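You operate a simulated robot arm through the tools that you are given. There is no shell and no other tool. Be economical: measure what you need, move in short steps, check, and stop when the job is done.

You are at the controls of a simulated robot arm. One attempt, no reset.

TASK
Fetch the stock block of blue foam and set it on top of the case with the blue label.

The check looks at the end state, three seconds after you hand in, the way a careful person would. Anything else that was tipped, shoved, dropped, spilled or broken makes it a failure.

THE ROBOT
A 7-joint arm with a two-finger parallel gripper, fixed in place. Base frame: the origin is at the foot of the arm, x ahead of it, y to its left, z up; the work surface is at about z = 0. Readings come in mm, degrees, newtons and seconds.
With the tool pointing down near the work surface it reaches from about 240 to 620 mm from the base axis. Its first joint turns from -66.0 to 66.0 degrees. Payload 2.6 kg.
Tool frame: the origin (TCP) lies between the finger pads and is the grasp point; the fingertips stand 30 mm ahead of it; z points along the fingers, y is the line along which they close. Largest opening 94 mm; finger width 28, thickness 10; the body of the gripper, 50 by 96 mm, starts 55 mm behind the TCP.
Orientation is that of the tool frame in the base frame, as a unit quaternion [w, x, y, z]. With the fingers straight down and closing along the base's y, the tool's x points along the base's -x, its y along +y and its z along -z.

THE INTERFACE
- The arm moves only by the tool jog_arm. Its argument "series" is a list of rows, each a list of 3 entries, a list of its own where there are three numbers: the shift along the base's x, y, z in cm, then the turn, a rotation vector about the base's x, y, z in degrees, then the opening in per cent of the stroke, from 0 (shut) to 100 (fully open). In form: [[[tx, ty, tz], [wx, wy, wz], hand], ...]. A call has 1 to 8 rows; each row is the pose to reach, as a shift and turn from the pose commanded when the call began. Each row takes 0.2 s and may step no farther than 50 mm and 8.6 degrees from the row before; otherwise, or with a gripper value out of range, the whole call is refused. A pose out of reach is approached as far as the arm can. The call stops where the force on the tool passes 40 N (or 10 N more than at its start, if that is more) or the arm is blocked; 0.2 s more then pass. Each finger travels about 72 mm/s and halts on what it meets, pressing with about 28 N; the grip force reading is that of the motor and also rises with nothing between the fingers. The clock runs only during rows and for 0.2 s after the last one: add rows that repeat a pose to give the fingers time. It gives the time, the measured TCP pose, the force on the tool (base axes), the opening and the grip force at its end, in the units of the frame above (readings bear some noise), and new pictures: "show" is both (left out), scene, wrist or none.
- Cameras (640 x 400 px; columns grow to the right, rows downward): "scene" is fixed at [37, 437.3, 560.8]; the picture's right is [-0.73, -0.69, 0.00], its down [-0.46, 0.49, -0.74] and it looks along [0.51, -0.54, -0.67] (base axes); focal length 225 px, centre (320, 200). "wrist" rides on the gripper at [-37, 0, -58] in the tool frame; the picture's right is [0.00, -1.00, 0.00], its down [0.97, 0.00, -0.24] and it looks along [0.24, 0.00, 0.97] (tool axes); focal length 218 px, centre (320, 200). There is no depth. A picture from a camera that has moved, and an enlarged one, comes with that camera's place and axes in the base frame and with its lens. The place of the scene camera against the robot may be out by one fixed shift of up to 12 mm in any direction.
- enlarge(camera, box): a new picture of the part [left, top, right, bottom] of that camera's present view, enlarged. No time passes.
- finish_job(): hands the job in; it is judged then, once.

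Work in short steps. Places have to be worked out from the pictures, the camera data and where the tool is seen: move nearer, look again, correct. Check each grasp and each placing, and mend what went wrong. You have 90 turns and 170 pictures in all, those below and enlarged ones among them. Open the gripper and draw the arm clear of the work before you hand the job in, unless the task says otherwise; then end with one line.

The tools are called as a command line: name --argument value ..., lists and objects as JSON in quotes. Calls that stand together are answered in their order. jog_arm: Moves the arm, as the interface text tells. Its arguments: {"type":"object","properties":{"series":{"type":"array"},"show":{"type":"string","enum":["both","scene","wrist","none"]}},"required":["series"]} The other tools are called the same way: enlarge (camera, box) takes an enlarged picture of a part of a camera's view; finish_job () hands the job in.

At the start:

```text
time: 0.0
ee_pos: [335.2, -142.9, 375.7]
orientation: [0.0, 0.0, 1.0, 0.0]
force: [-0.8, 1.0, -0.5]
opening: 94.2
finger_force: 0.1
```

scene: 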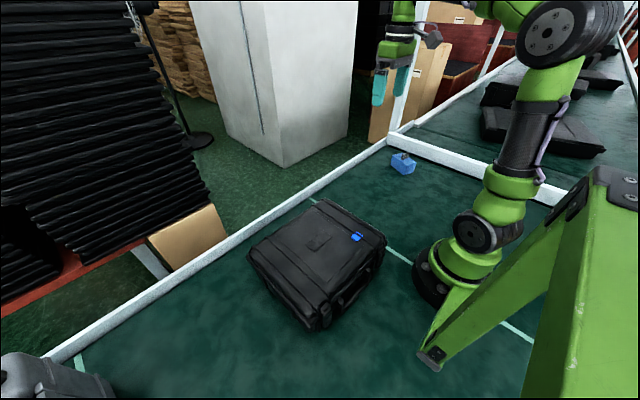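
wrist: 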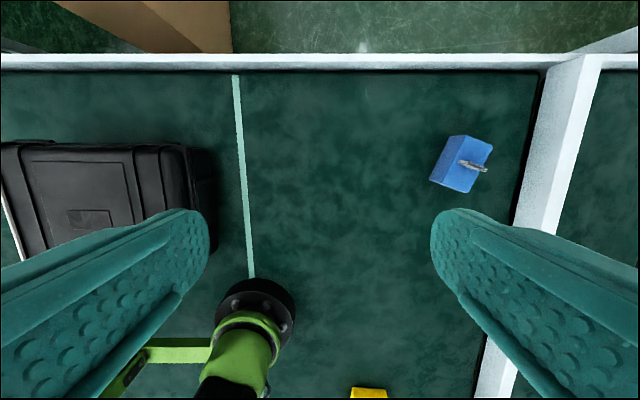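

I see a blue block with something metallic on it at the far right, and a black case with a blue mark. I'll enlarge both before moving.

enlarge --camera "wrist" --box '[400, 110, 520, 210]'

enlarge --camera "scene" --box '[230, 140, 430, 340]'

```text
4.00 times, centred on (460, 160) of wrist
camera zoom: at [372.3, -141.6, 433.8], right [0.0, -1.0, 0.0], down [-0.97, 0.0, 0.24], along [-0.24, 0.0, -0.97], focal length 873 px, centre (-240, 360)
```

zoom: 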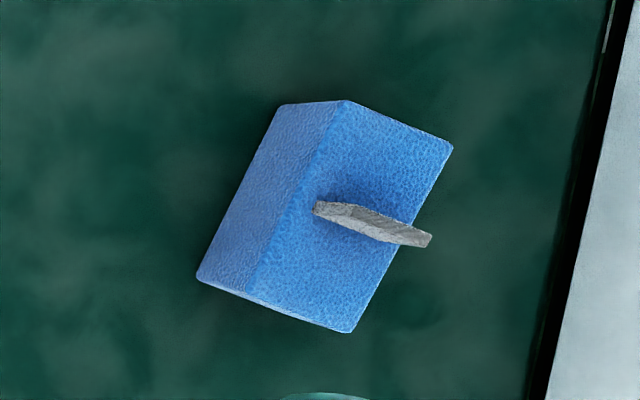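

```text
2.00 times, centred on (330, 240) of scene
camera zoom: at [37.0, 437.3, 560.8], right [-0.73, -0.69, 0.0], down [-0.46, 0.49, -0.74], along [0.51, -0.54, -0.67], focal length 449 px, centre (300, 120)
```

zoom: 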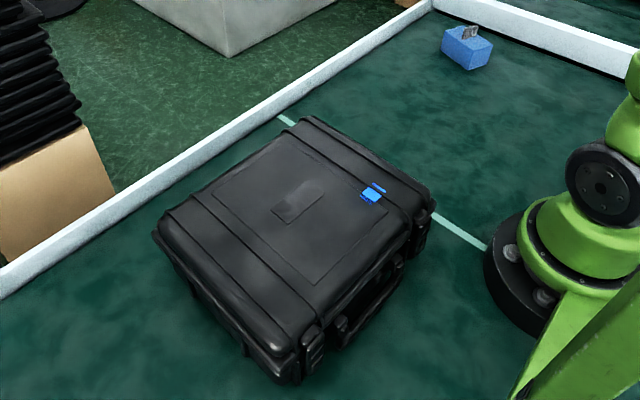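

The block sits at about (343, -395), roughly 80x50x48 mm, turned about -25°. A thin metal piece sticks up out of it. I'll move nearer, staying high, to look again.

jog_arm --series '[[[0, -4.5, -1], [0, 0, -5], 100], [[0, -9, -2], [0, 0, -10], 100], [[0, -13.5, -4], [0, 0, -15], 100], [[0, -18, -6], [0, 0, -20], 100], [[0, -22, -8], [0, 0, -25], 100], [[0, -25, -10], [0, 0, -25], 100], [[0, -25, -10], [0, 0, -25], 100]]'

```text
time: 1.6
ee_pos: [336.1, -392.6, 276.2]
orientation: [0.0, 0.218, 0.976, -0.001]
force: [-0.4, -0.2, 0.2]
opening: 93.9
finger_force: 0.1
camera wrist: at [369.0, -407.9, 334.0], right [-0.42, -0.91, 0.0], down [-0.88, 0.41, 0.24], along [-0.22, 0.1, -0.97], focal length 218 px, centre (320, 200)
```

scene: 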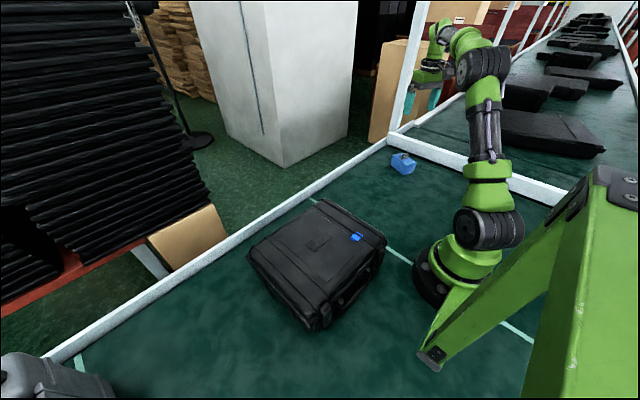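
wrist: 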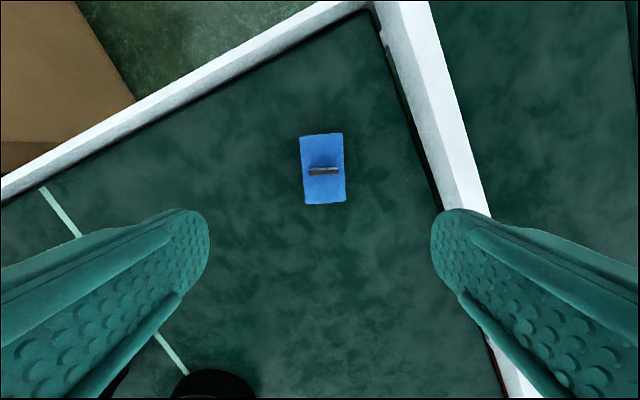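

enlarge --camera "wrist" --box '[272, 120, 372, 220]'

enlarge --camera "scene" --box '[370, 140, 440, 190]'

```text
4.00 times, centred on (322, 170) of wrist
camera zoom: at [369.0, -407.9, 334.0], right [-0.42, -0.91, 0.0], down [-0.88, 0.41, 0.24], along [-0.22, 0.1, -0.97], focal length 873 px, centre (312, 320)
```

zoom: 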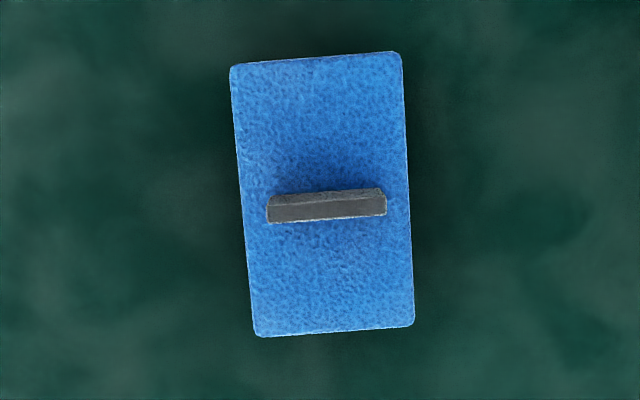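

```text
8.00 times, centred on (405, 165) of scene
camera zoom: at [37.0, 437.3, 560.8], right [-0.73, -0.68, 0.0], down [-0.46, 0.49, -0.74], along [0.51, -0.54, -0.67], focal length 1797 px, centre (-360, 480)
```

zoom: 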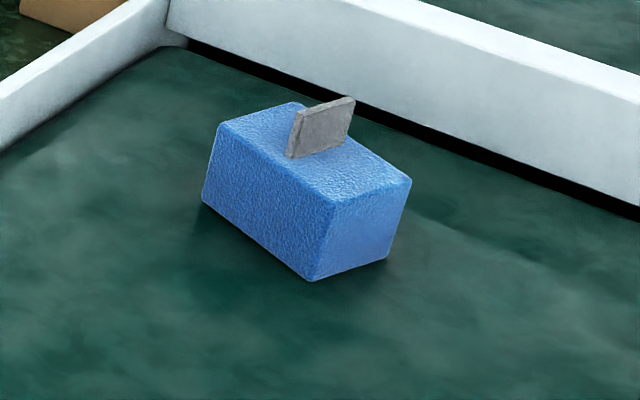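

The metal piece is a tab set into the foam across its width, well inside the side faces, so I'll grip the sides. I judge the block centre to be at (340, -400) with yaw about -21°. I'll correct for that and descend part way.

jog_arm --series '[[[0.3, -0.4, -4.5], [0, 0, 2], 100], [[0.5, -0.7, -9], [0, 0, 4], 100], [[0.5, -0.7, -13.5], [0, 0, 4], 100], [[0.5, -0.7, -13.5], [0, 0, 4], 100]]'

```text
time: 2.6
ee_pos: [341.2, -399.9, 139.9]
orientation: [0.0, 0.183, 0.983, 0.0]
force: [0.4, -0.6, 0.8]
opening: 94.0
finger_force: 0.1
camera wrist: at [374.6, -412.0, 198.5], right [-0.36, -0.93, 0.0], down [-0.91, 0.35, 0.24], along [-0.22, 0.09, -0.97], focal length 218 px, centre (320, 200)
```

scene: 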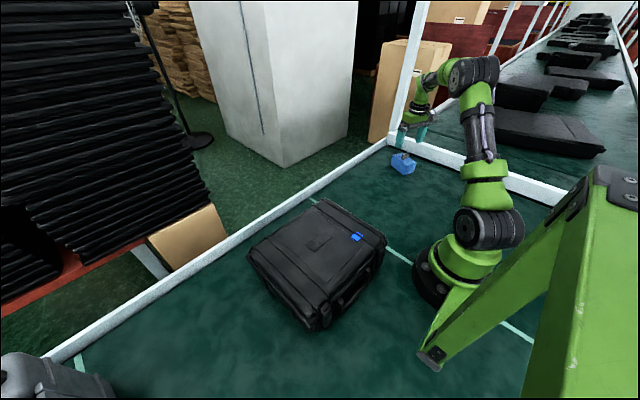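
wrist: 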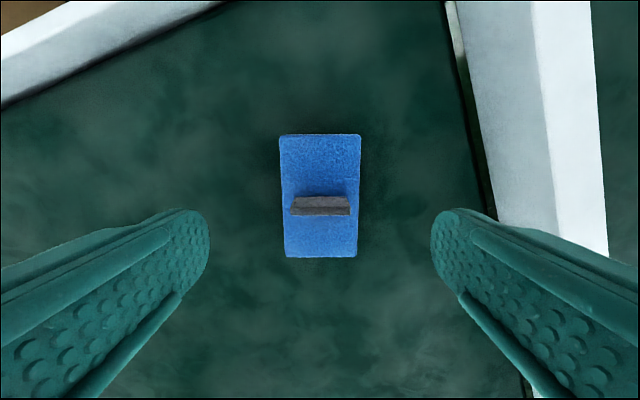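

The alignment is good. Two-view scaling puts the block top at z≈48 and its width at about 56 mm. I'll descend to TCP z≈36, then close.

jog_arm --series '[[[0.2, 0, -4], [0, 0, 0], 100], [[0.2, 0, -7.5], [0, 0, 0], 100], [[0.2, 0, -10.3], [0, 0, 0], 100], [[0.2, 0, -10.3], [0, 0, 0], 100], [[0.2, 0, -10.3], [0, 0, 0], 40], [[0.2, 0, -10.3], [0, 0, 0], 40], [[0.2, 0, -10.3], [0, 0, 0], 40]]'

```text
time: 4.2
ee_pos: [341.4, -400.3, 38.6]
orientation: [0.0, 0.183, 0.983, 0.0]
force: [-0.7, -0.1, -0.5]
opening: 57.8
finger_force: 27.9
camera wrist: at [376.1, -412.6, 95.8], right [-0.36, -0.93, 0.0], down [-0.91, 0.35, 0.24], along [-0.22, 0.09, -0.97], focal length 218 px, centre (320, 200)
```

scene: 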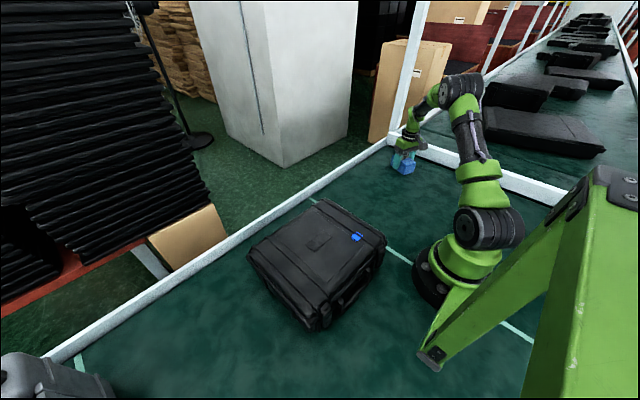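
wrist: 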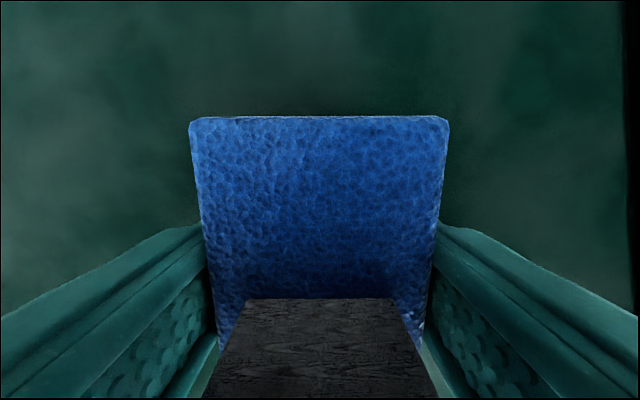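

It closed at 57.8 mm on the block, and the tab is clear of the gripper body. I'll lift straight up and check the grip.

jog_arm --series '[[[0, 0, 2], [0, 0, 0], 40], [[0, 0, 5], [0, 0, 0], 40], [[0, 0, 9], [0, 0, 0], 40], [[0, 0, 13], [0, 0, 0], 40], [[0, 0, 17], [0, 0, 0], 40], [[0, 0, 21], [0, 0, 0], 40], [[0, 0, 24], [0, 0, 0], 40]]'

```text
time: 5.8
ee_pos: [341.1, -399.2, 278.3]
orientation: [0.0, 0.182, 0.983, 0.0]
force: [-0.1, 0.2, 0.4]
opening: 57.9
finger_force: 28.3
camera wrist: at [376.2, -411.9, 336.8], right [-0.36, -0.93, 0.0], down [-0.91, 0.35, 0.24], along [-0.22, 0.09, -0.97], focal length 218 px, centre (320, 200)
```

scene: 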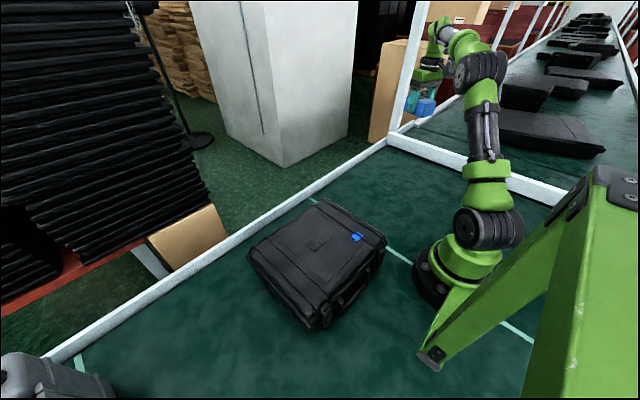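
wrist: 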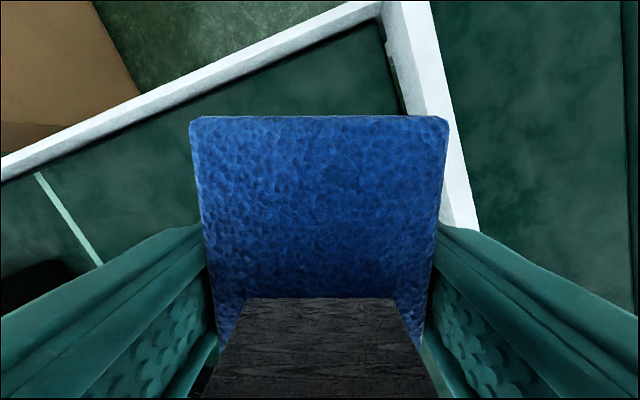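

The block is held firmly and came up cleanly. I'll carry it high toward the case, squaring the yaw, and view the case from above on the way.

jog_arm --series '[[[0, 4, 1], [0, 0, 3], 40], [[0, 9, 2], [0, 0, 6], 40], [[0, 14, 3], [0, 0, 10], 40], [[0, 19, 3], [0, 0, 14], 40], [[0, 24, 3], [0, 0, 18], 40], [[0, 29, 3], [0, 0, 21], 40], [[0, 34, 3], [0, 0, 21], 40], [[0, 37, 3], [0, 0, 21], 40]]'

```text
refused: row 2 steps farther than a row can; nothing moved
```

Row 2 was refused because its diagonal step came out slightly over 50 mm. I'll resend with smaller steps.

jog_arm --series '[[[0, 4, 1], [0, 0, 3], 40], [[0, 8.5, 2], [0, 0, 6], 40], [[0, 13, 3], [0, 0, 10], 40], [[0, 17.9, 3], [0, 0, 14], 40], [[0, 22.8, 3], [0, 0, 18], 40], [[0, 27.7, 3], [0, 0, 21], 40], [[0, 32.6, 3], [0, 0, 21], 40], [[0, 36, 3], [0, 0, 21], 40]]'

```text
time: 7.6
ee_pos: [343.9, -39.8, 309.3]
orientation: [0.0, 0.001, 1.0, 0.001]
force: [0.4, 0.6, -0.1]
opening: 57.9
finger_force: 28.4
camera wrist: at [380.5, -38.1, 365.8], right [0.0, -1.0, 0.0], down [-0.97, 0.0, 0.24], along [-0.24, 0.0, -0.97], focal length 218 px, centre (320, 200)
```

scene: 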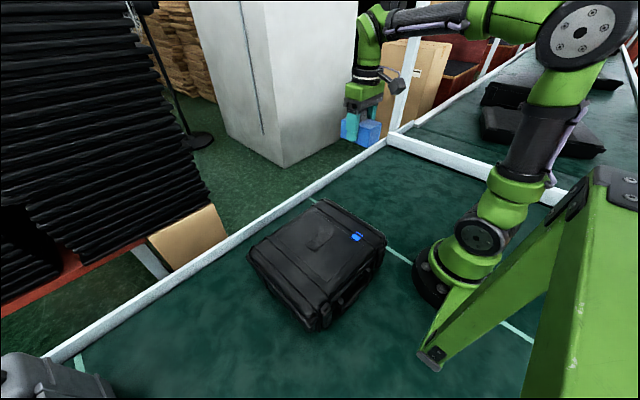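
wrist: 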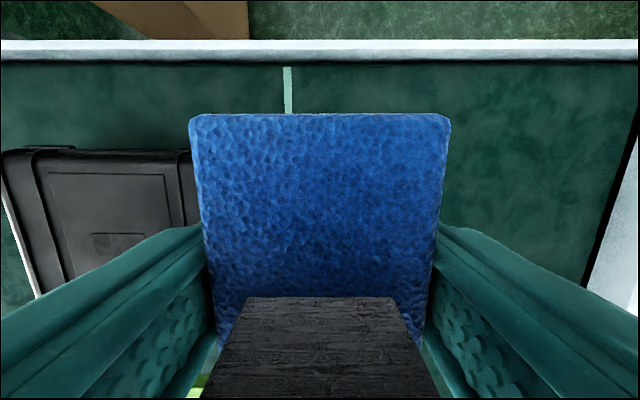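

Triangulating the emblem on the lid from both cameras gives a case top at about z = 125–130, with the emblem near (267, 198). I'll zoom in on the lid's relief before choosing the spot.

enlarge --camera "scene" --box '[270, 195, 390, 275]'

enlarge --camera "wrist" --box '[0, 130, 200, 290]'

```text
5.00 times, centred on (330, 235) of scene
camera zoom: at [37.0, 437.3, 560.8], right [-0.73, -0.68, 0.0], down [-0.46, 0.49, -0.74], along [0.51, -0.54, -0.67], focal length 1123 px, centre (270, 25)
```

zoom: 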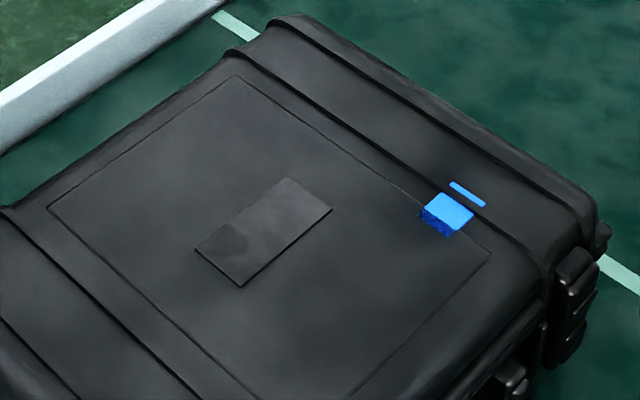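

```text
2.50 times, centred on (100, 210) of wrist
camera zoom: at [380.5, -38.1, 365.8], right [0.0, -1.0, 0.0], down [-0.97, 0.0, 0.24], along [-0.24, 0.0, -0.97], focal length 546 px, centre (870, 175)
```

zoom: 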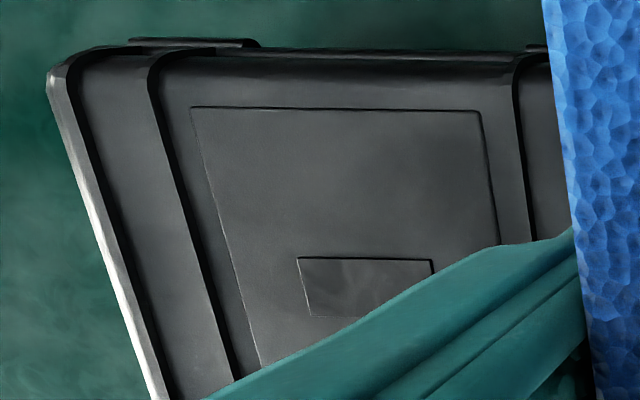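

The emblem is nearly flush, and there's a clear flat panel beyond it: x≈285–353, y≈128–259. I'll turn the block 90° so its 86 mm side runs along y, and carry it to about (316, 195), still high.

jog_arm --series '[[[0, 3, 0], [0, 0, 8], 40], [[0, 6, 0], [0, 0, 16], 40], [[-0.5, 9, 0], [0, 0, 24], 40], [[-1, 12, 0], [0, 0, 32], 40], [[-1.5, 15, 0], [0, 0, 40], 40], [[-2, 18, 0], [0, 0, 48], 40], [[-2.5, 21, 0], [0, 0, 56], 40], [[-2.8, 23.5, 0], [0, 0, 64], 40]]' --show "none"

jog_arm --series '[[[0, 0, 0], [0, 0, 7], 40], [[0, 0, 0], [0, 0, 14], 40], [[0, 0, 0], [0, 0, 21], 40], [[0, 0, 0], [0, 0, 26], 40], [[0, 0, 0], [0, 0, 26], 40]]'

```text
time: 9.4
ee_pos: [313.7, 195.9, 307.7]
orientation: [-0.001, -0.531, 0.847, 0.0]
force: [-0.9, 0.0, 0.3]
opening: 57.8
finger_force: 28.4
```

```text
time: 10.6
ee_pos: [313.9, 195.1, 308.0]
orientation: [0.0, 0.708, -0.707, -0.001]
force: [1.1, -0.1, 0.1]
opening: 58.2
finger_force: 28.3
camera wrist: at [314.4, 233.2, 365.9], right [1.0, 0.0, 0.0], down [0.0, -0.97, 0.24], along [0.0, -0.24, -0.97], focal length 218 px, centre (320, 200)
```

scene: 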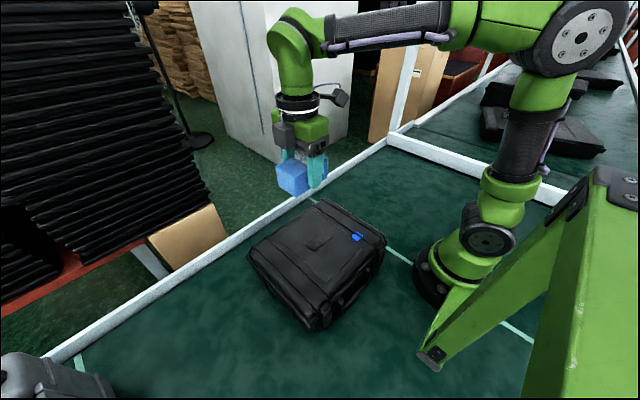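
wrist: 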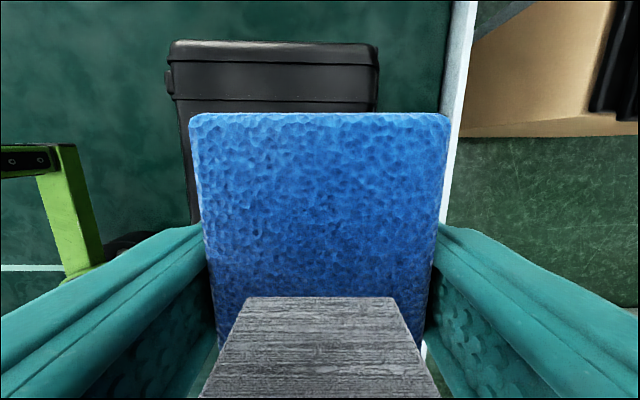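

The case top spans x≈174–371 and y≈41–329, so the block will land well inside it. I'll descend to about 40 mm above the estimated top and check.

jog_arm --series '[[[0, 0, -4], [0, 0, 0], 40], [[0, 0, -8], [0, 0, 0], 40], [[0, 0, -10], [0, 0, 0], 40], [[0, 0, -10], [0, 0, 0], 40]]'

enlarge --camera "scene" --box '[240, 140, 400, 280]'

```text
time: 11.6
ee_pos: [314.4, 195.0, 207.6]
orientation: [-0.001, -0.707, 0.708, 0.0]
force: [-0.6, 0.6, -0.5]
opening: 57.8
finger_force: 28.0
camera wrist: at [313.9, 233.7, 266.0], right [1.0, 0.0, 0.0], down [0.0, -0.97, 0.24], along [0.0, -0.24, -0.97], focal length 218 px, centre (320, 200)
```

scene: 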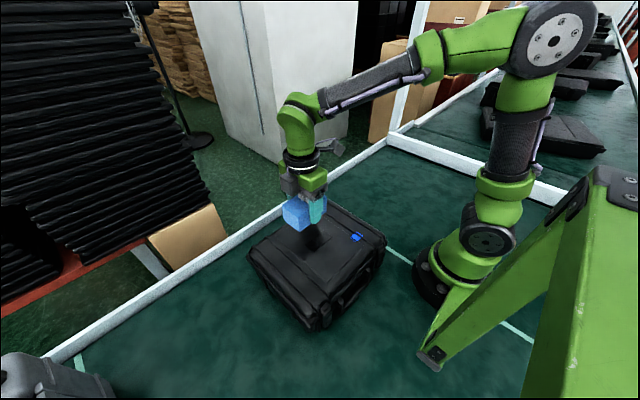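
wrist: 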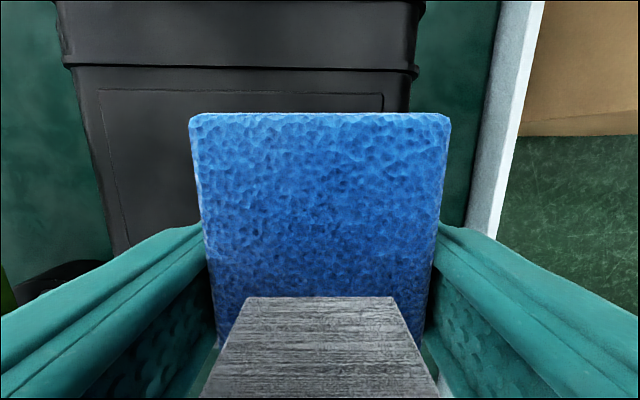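

```text
2.86 times, centred on (320, 210) of scene
camera zoom: at [37.0, 437.3, 560.8], right [-0.73, -0.69, 0.0], down [-0.46, 0.49, -0.74], along [0.51, -0.54, -0.67], focal length 642 px, centre (320, 171)
```

zoom: 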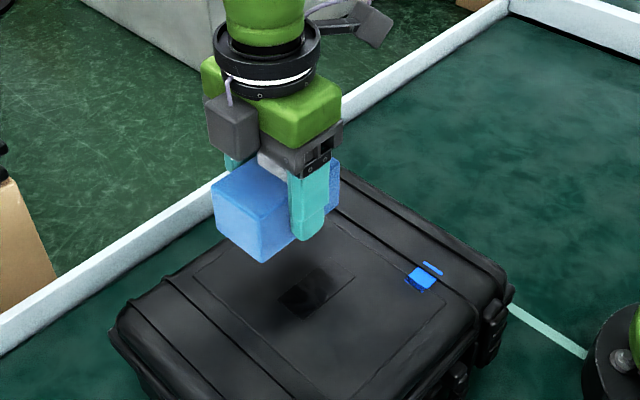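

Scaling between the two wrist views now puts the case top between z≈113 and 128, so contact should come at TCP 152–167. I'll go down to 172 and then feel for contact.

jog_arm --series '[[[0, 0, -2], [0, 0, 0], 40], [[0, 0, -3.5], [0, 0, 0], 40], [[0, 0, -3.5], [0, 0, 0], 40]]'

enlarge --camera "scene" --box '[260, 170, 380, 270]'

```text
time: 12.4
ee_pos: [315.1, 195.0, 173.0]
orientation: [-0.001, -0.707, 0.707, 0.0]
force: [0.2, -0.2, -0.6]
opening: 57.6
finger_force: 28.1
camera wrist: at [314.3, 233.5, 231.1], right [1.0, 0.0, 0.0], down [0.0, -0.97, 0.24], along [0.0, -0.24, -0.97], focal length 218 px, centre (320, 200)
```

scene: 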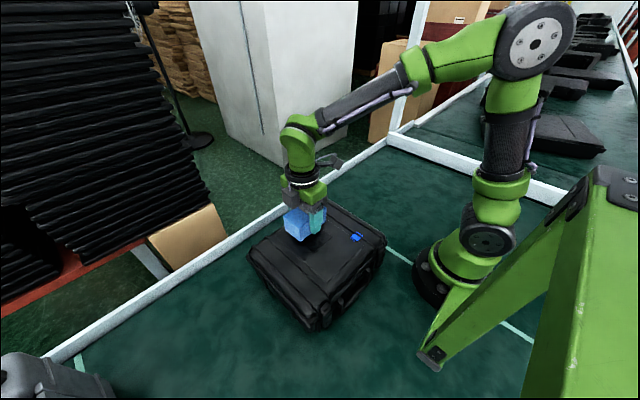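
wrist: 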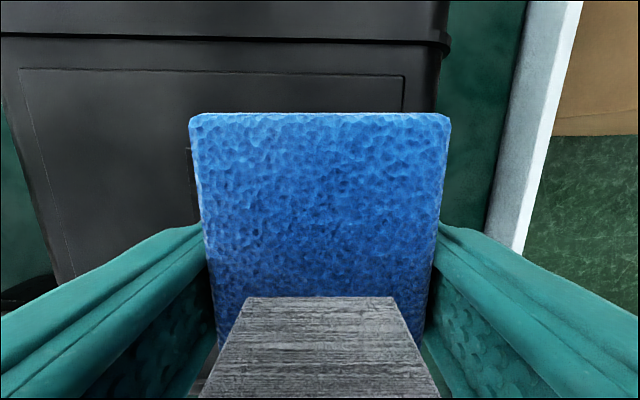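

```text
4.00 times, centred on (320, 220) of scene
camera zoom: at [37.0, 437.3, 560.8], right [-0.73, -0.69, 0.0], down [-0.46, 0.49, -0.74], along [0.51, -0.54, -0.67], focal length 899 px, centre (320, 120)
```

zoom: 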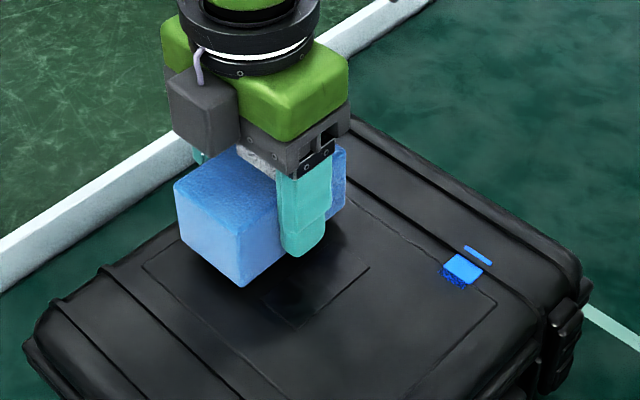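

The block is hovering about 10–15 mm above the panel (panel z≈120–124). I'll step down slowly and watch the force.

jog_arm --series '[[[0, 0, -0.3], [0, 0, 0], 40], [[0, 0, -0.6], [0, 0, 0], 40], [[0, 0, -0.8], [0, 0, 0], 40]]' --show "none"

```text
time: 13.2
ee_pos: [315.1, 194.5, 164.7]
orientation: [0.0, -0.707, 0.708, 0.001]
force: [-0.5, -0.7, 0.1]
opening: 58.0
finger_force: 27.7
```

No contact yet at 164.7; I'll continue by 3 mm.

jog_arm --series '[[[0, 0, -0.15], [0, 0, 0], 40], [[0, 0, -0.3], [0, 0, 0], 40], [[0, 0, -0.3], [0, 0, 0], 40]]' --show "none"

```text
time: 14.0
ee_pos: [314.8, 196.0, 162.8]
orientation: [0.002, -0.706, 0.708, 0.0]
force: [-3.2, -3.8, 18.3]
opening: 58.0
finger_force: 27.8
```

It made contact at about 163 with 18 N. I'll ease up slightly to take off the load and look before releasing.

jog_arm --series '[[[0, 0, 0.1], [0, 0, 0], 40], [[0, 0, 0.1], [0, 0, 0], 40]]' --show "scene"

enlarge --camera "scene" --box '[260, 170, 380, 270]'

```text
time: 14.6
ee_pos: [315.5, 195.4, 164.7]
orientation: [-0.001, 0.707, -0.707, 0.001]
force: [2.3, 1.7, 11.0]
opening: 57.9
finger_force: 28.0
```

scene: 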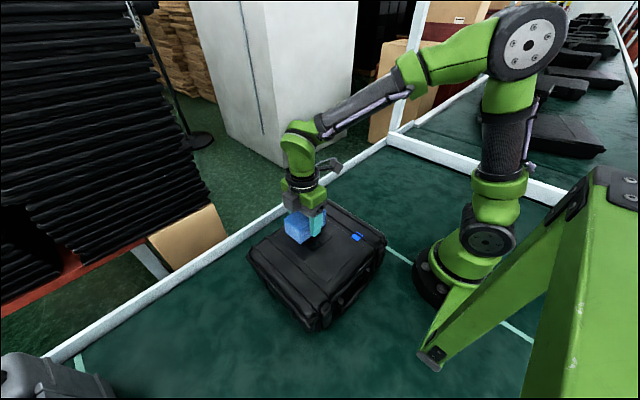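

```text
4.00 times, centred on (320, 220) of scene
camera zoom: at [36.9, 437.3, 560.9], right [-0.73, -0.69, 0.0], down [-0.46, 0.49, -0.74], along [0.51, -0.54, -0.67], focal length 899 px, centre (320, 120)
```

zoom: 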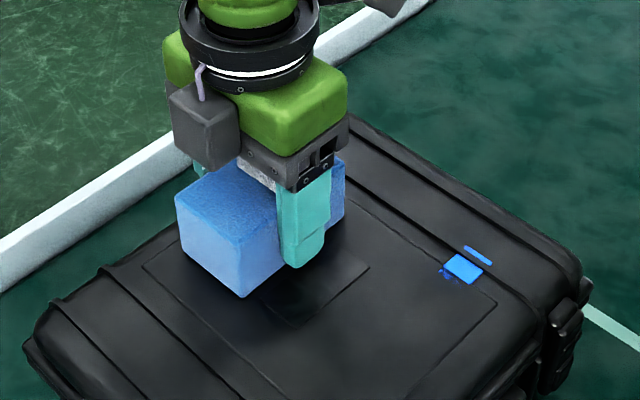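

The block is resting on the lid with about 11 N of upward contact force. I'll open the fingers in place, slowly.

jog_arm --series '[[[0, 0, 0.05], [0, 0, 0], 64], [[0, 0, 0.05], [0, 0, 0], 72], [[0, 0, 0.05], [0, 0, 0], 85], [[0, 0, 0.05], [0, 0, 0], 100], [[0, 0, 0.05], [0, 0, 0], 100]]'

enlarge --camera "scene" --box '[260, 170, 380, 270]'

```text
time: 15.8
ee_pos: [315.3, 195.2, 163.8]
orientation: [0.0, 0.707, -0.707, 0.0]
force: [0.2, 0.1, 0.0]
opening: 94.0
finger_force: 0.0
camera wrist: at [314.5, 233.2, 221.1], right [1.0, 0.0, 0.0], down [0.0, -0.97, 0.24], along [0.0, -0.24, -0.97], focal length 218 px, centre (320, 200)
```

scene: 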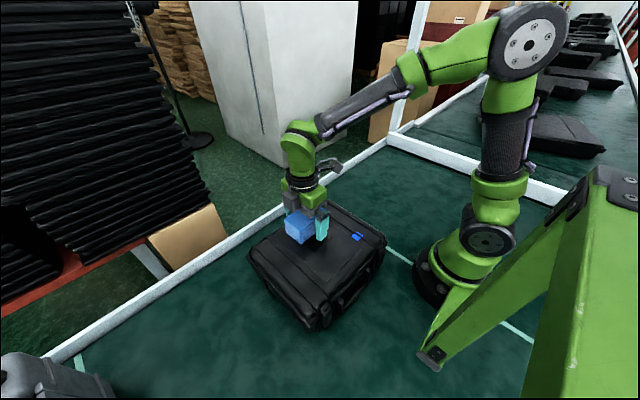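
wrist: 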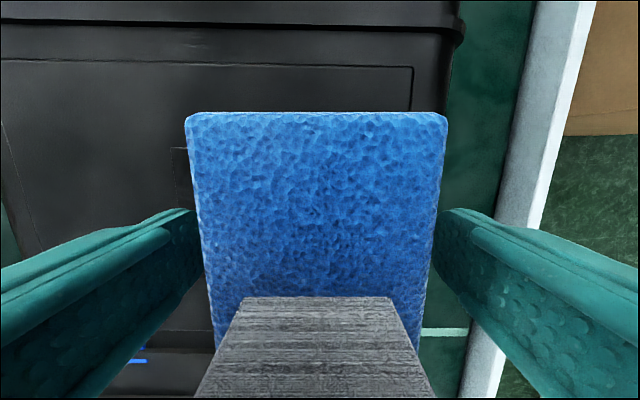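

```text
4.00 times, centred on (320, 220) of scene
camera zoom: at [37.0, 437.3, 560.8], right [-0.73, -0.69, 0.0], down [-0.46, 0.49, -0.74], along [0.51, -0.54, -0.67], focal length 899 px, centre (320, 120)
```

zoom: 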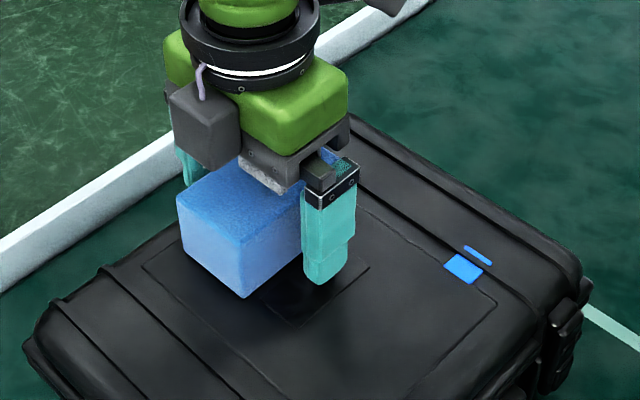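

The fingers are fully open and the block hasn't moved. I'll retreat straight up.

jog_arm --series '[[[0, 0, 2], [0, 0, 0], 100], [[0, 0, 5], [0, 0, 0], 100], [[0, 0, 9], [0, 0, 0], 100], [[0, 0, 13], [0, 0, 0], 100], [[0, -4, 15], [0, 0, 0], 100], [[0, -8.5, 15], [0, 0, 0], 100], [[0, -13, 15], [0, 0, 0], 100], [[0, -16, 15], [0, 0, 0], 100]]'

enlarge --camera "scene" --box '[260, 170, 380, 270]'

```text
time: 17.6
ee_pos: [314.7, 34.6, 314.4]
orientation: [0.0, -0.707, 0.707, 0.0]
force: [-0.3, -0.3, 0.2]
opening: 94.0
finger_force: 0.0
camera wrist: at [314.3, 73.0, 371.4], right [1.0, 0.0, 0.0], down [0.0, -0.97, 0.24], along [0.0, -0.24, -0.97], focal length 218 px, centre (320, 200)
```

scene: 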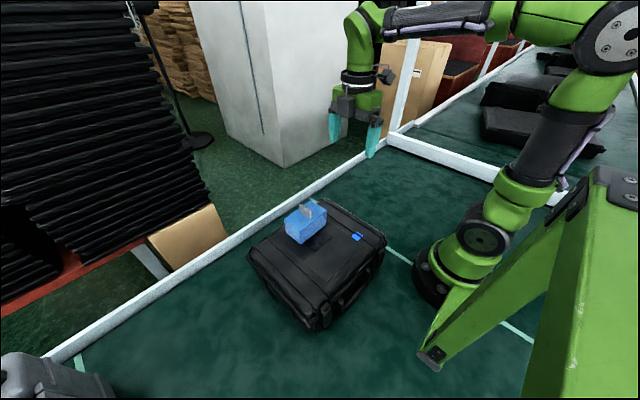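
wrist: 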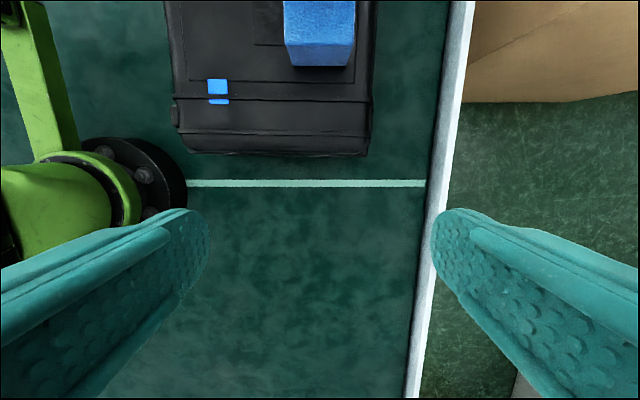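

```text
4.00 times, centred on (320, 220) of scene
camera zoom: at [37.0, 437.3, 560.8], right [-0.73, -0.69, 0.0], down [-0.46, 0.49, -0.74], along [0.51, -0.54, -0.67], focal length 899 px, centre (320, 120)
```

zoom: 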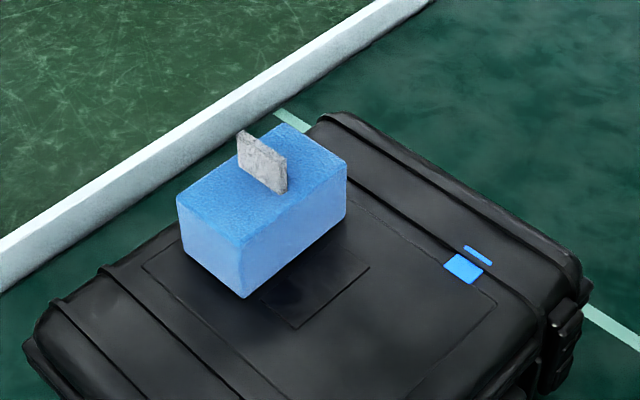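

The block sits flat and stable on the labelled case, nothing else has moved, and the arm is clear with the gripper open. I'll hand it in.

finish_job

```text
The job is handed in.
```

The blue foam block is resting flat on top of the case with the blue label; the gripper is open, the arm is clear, and I saw nothing else disturbed.
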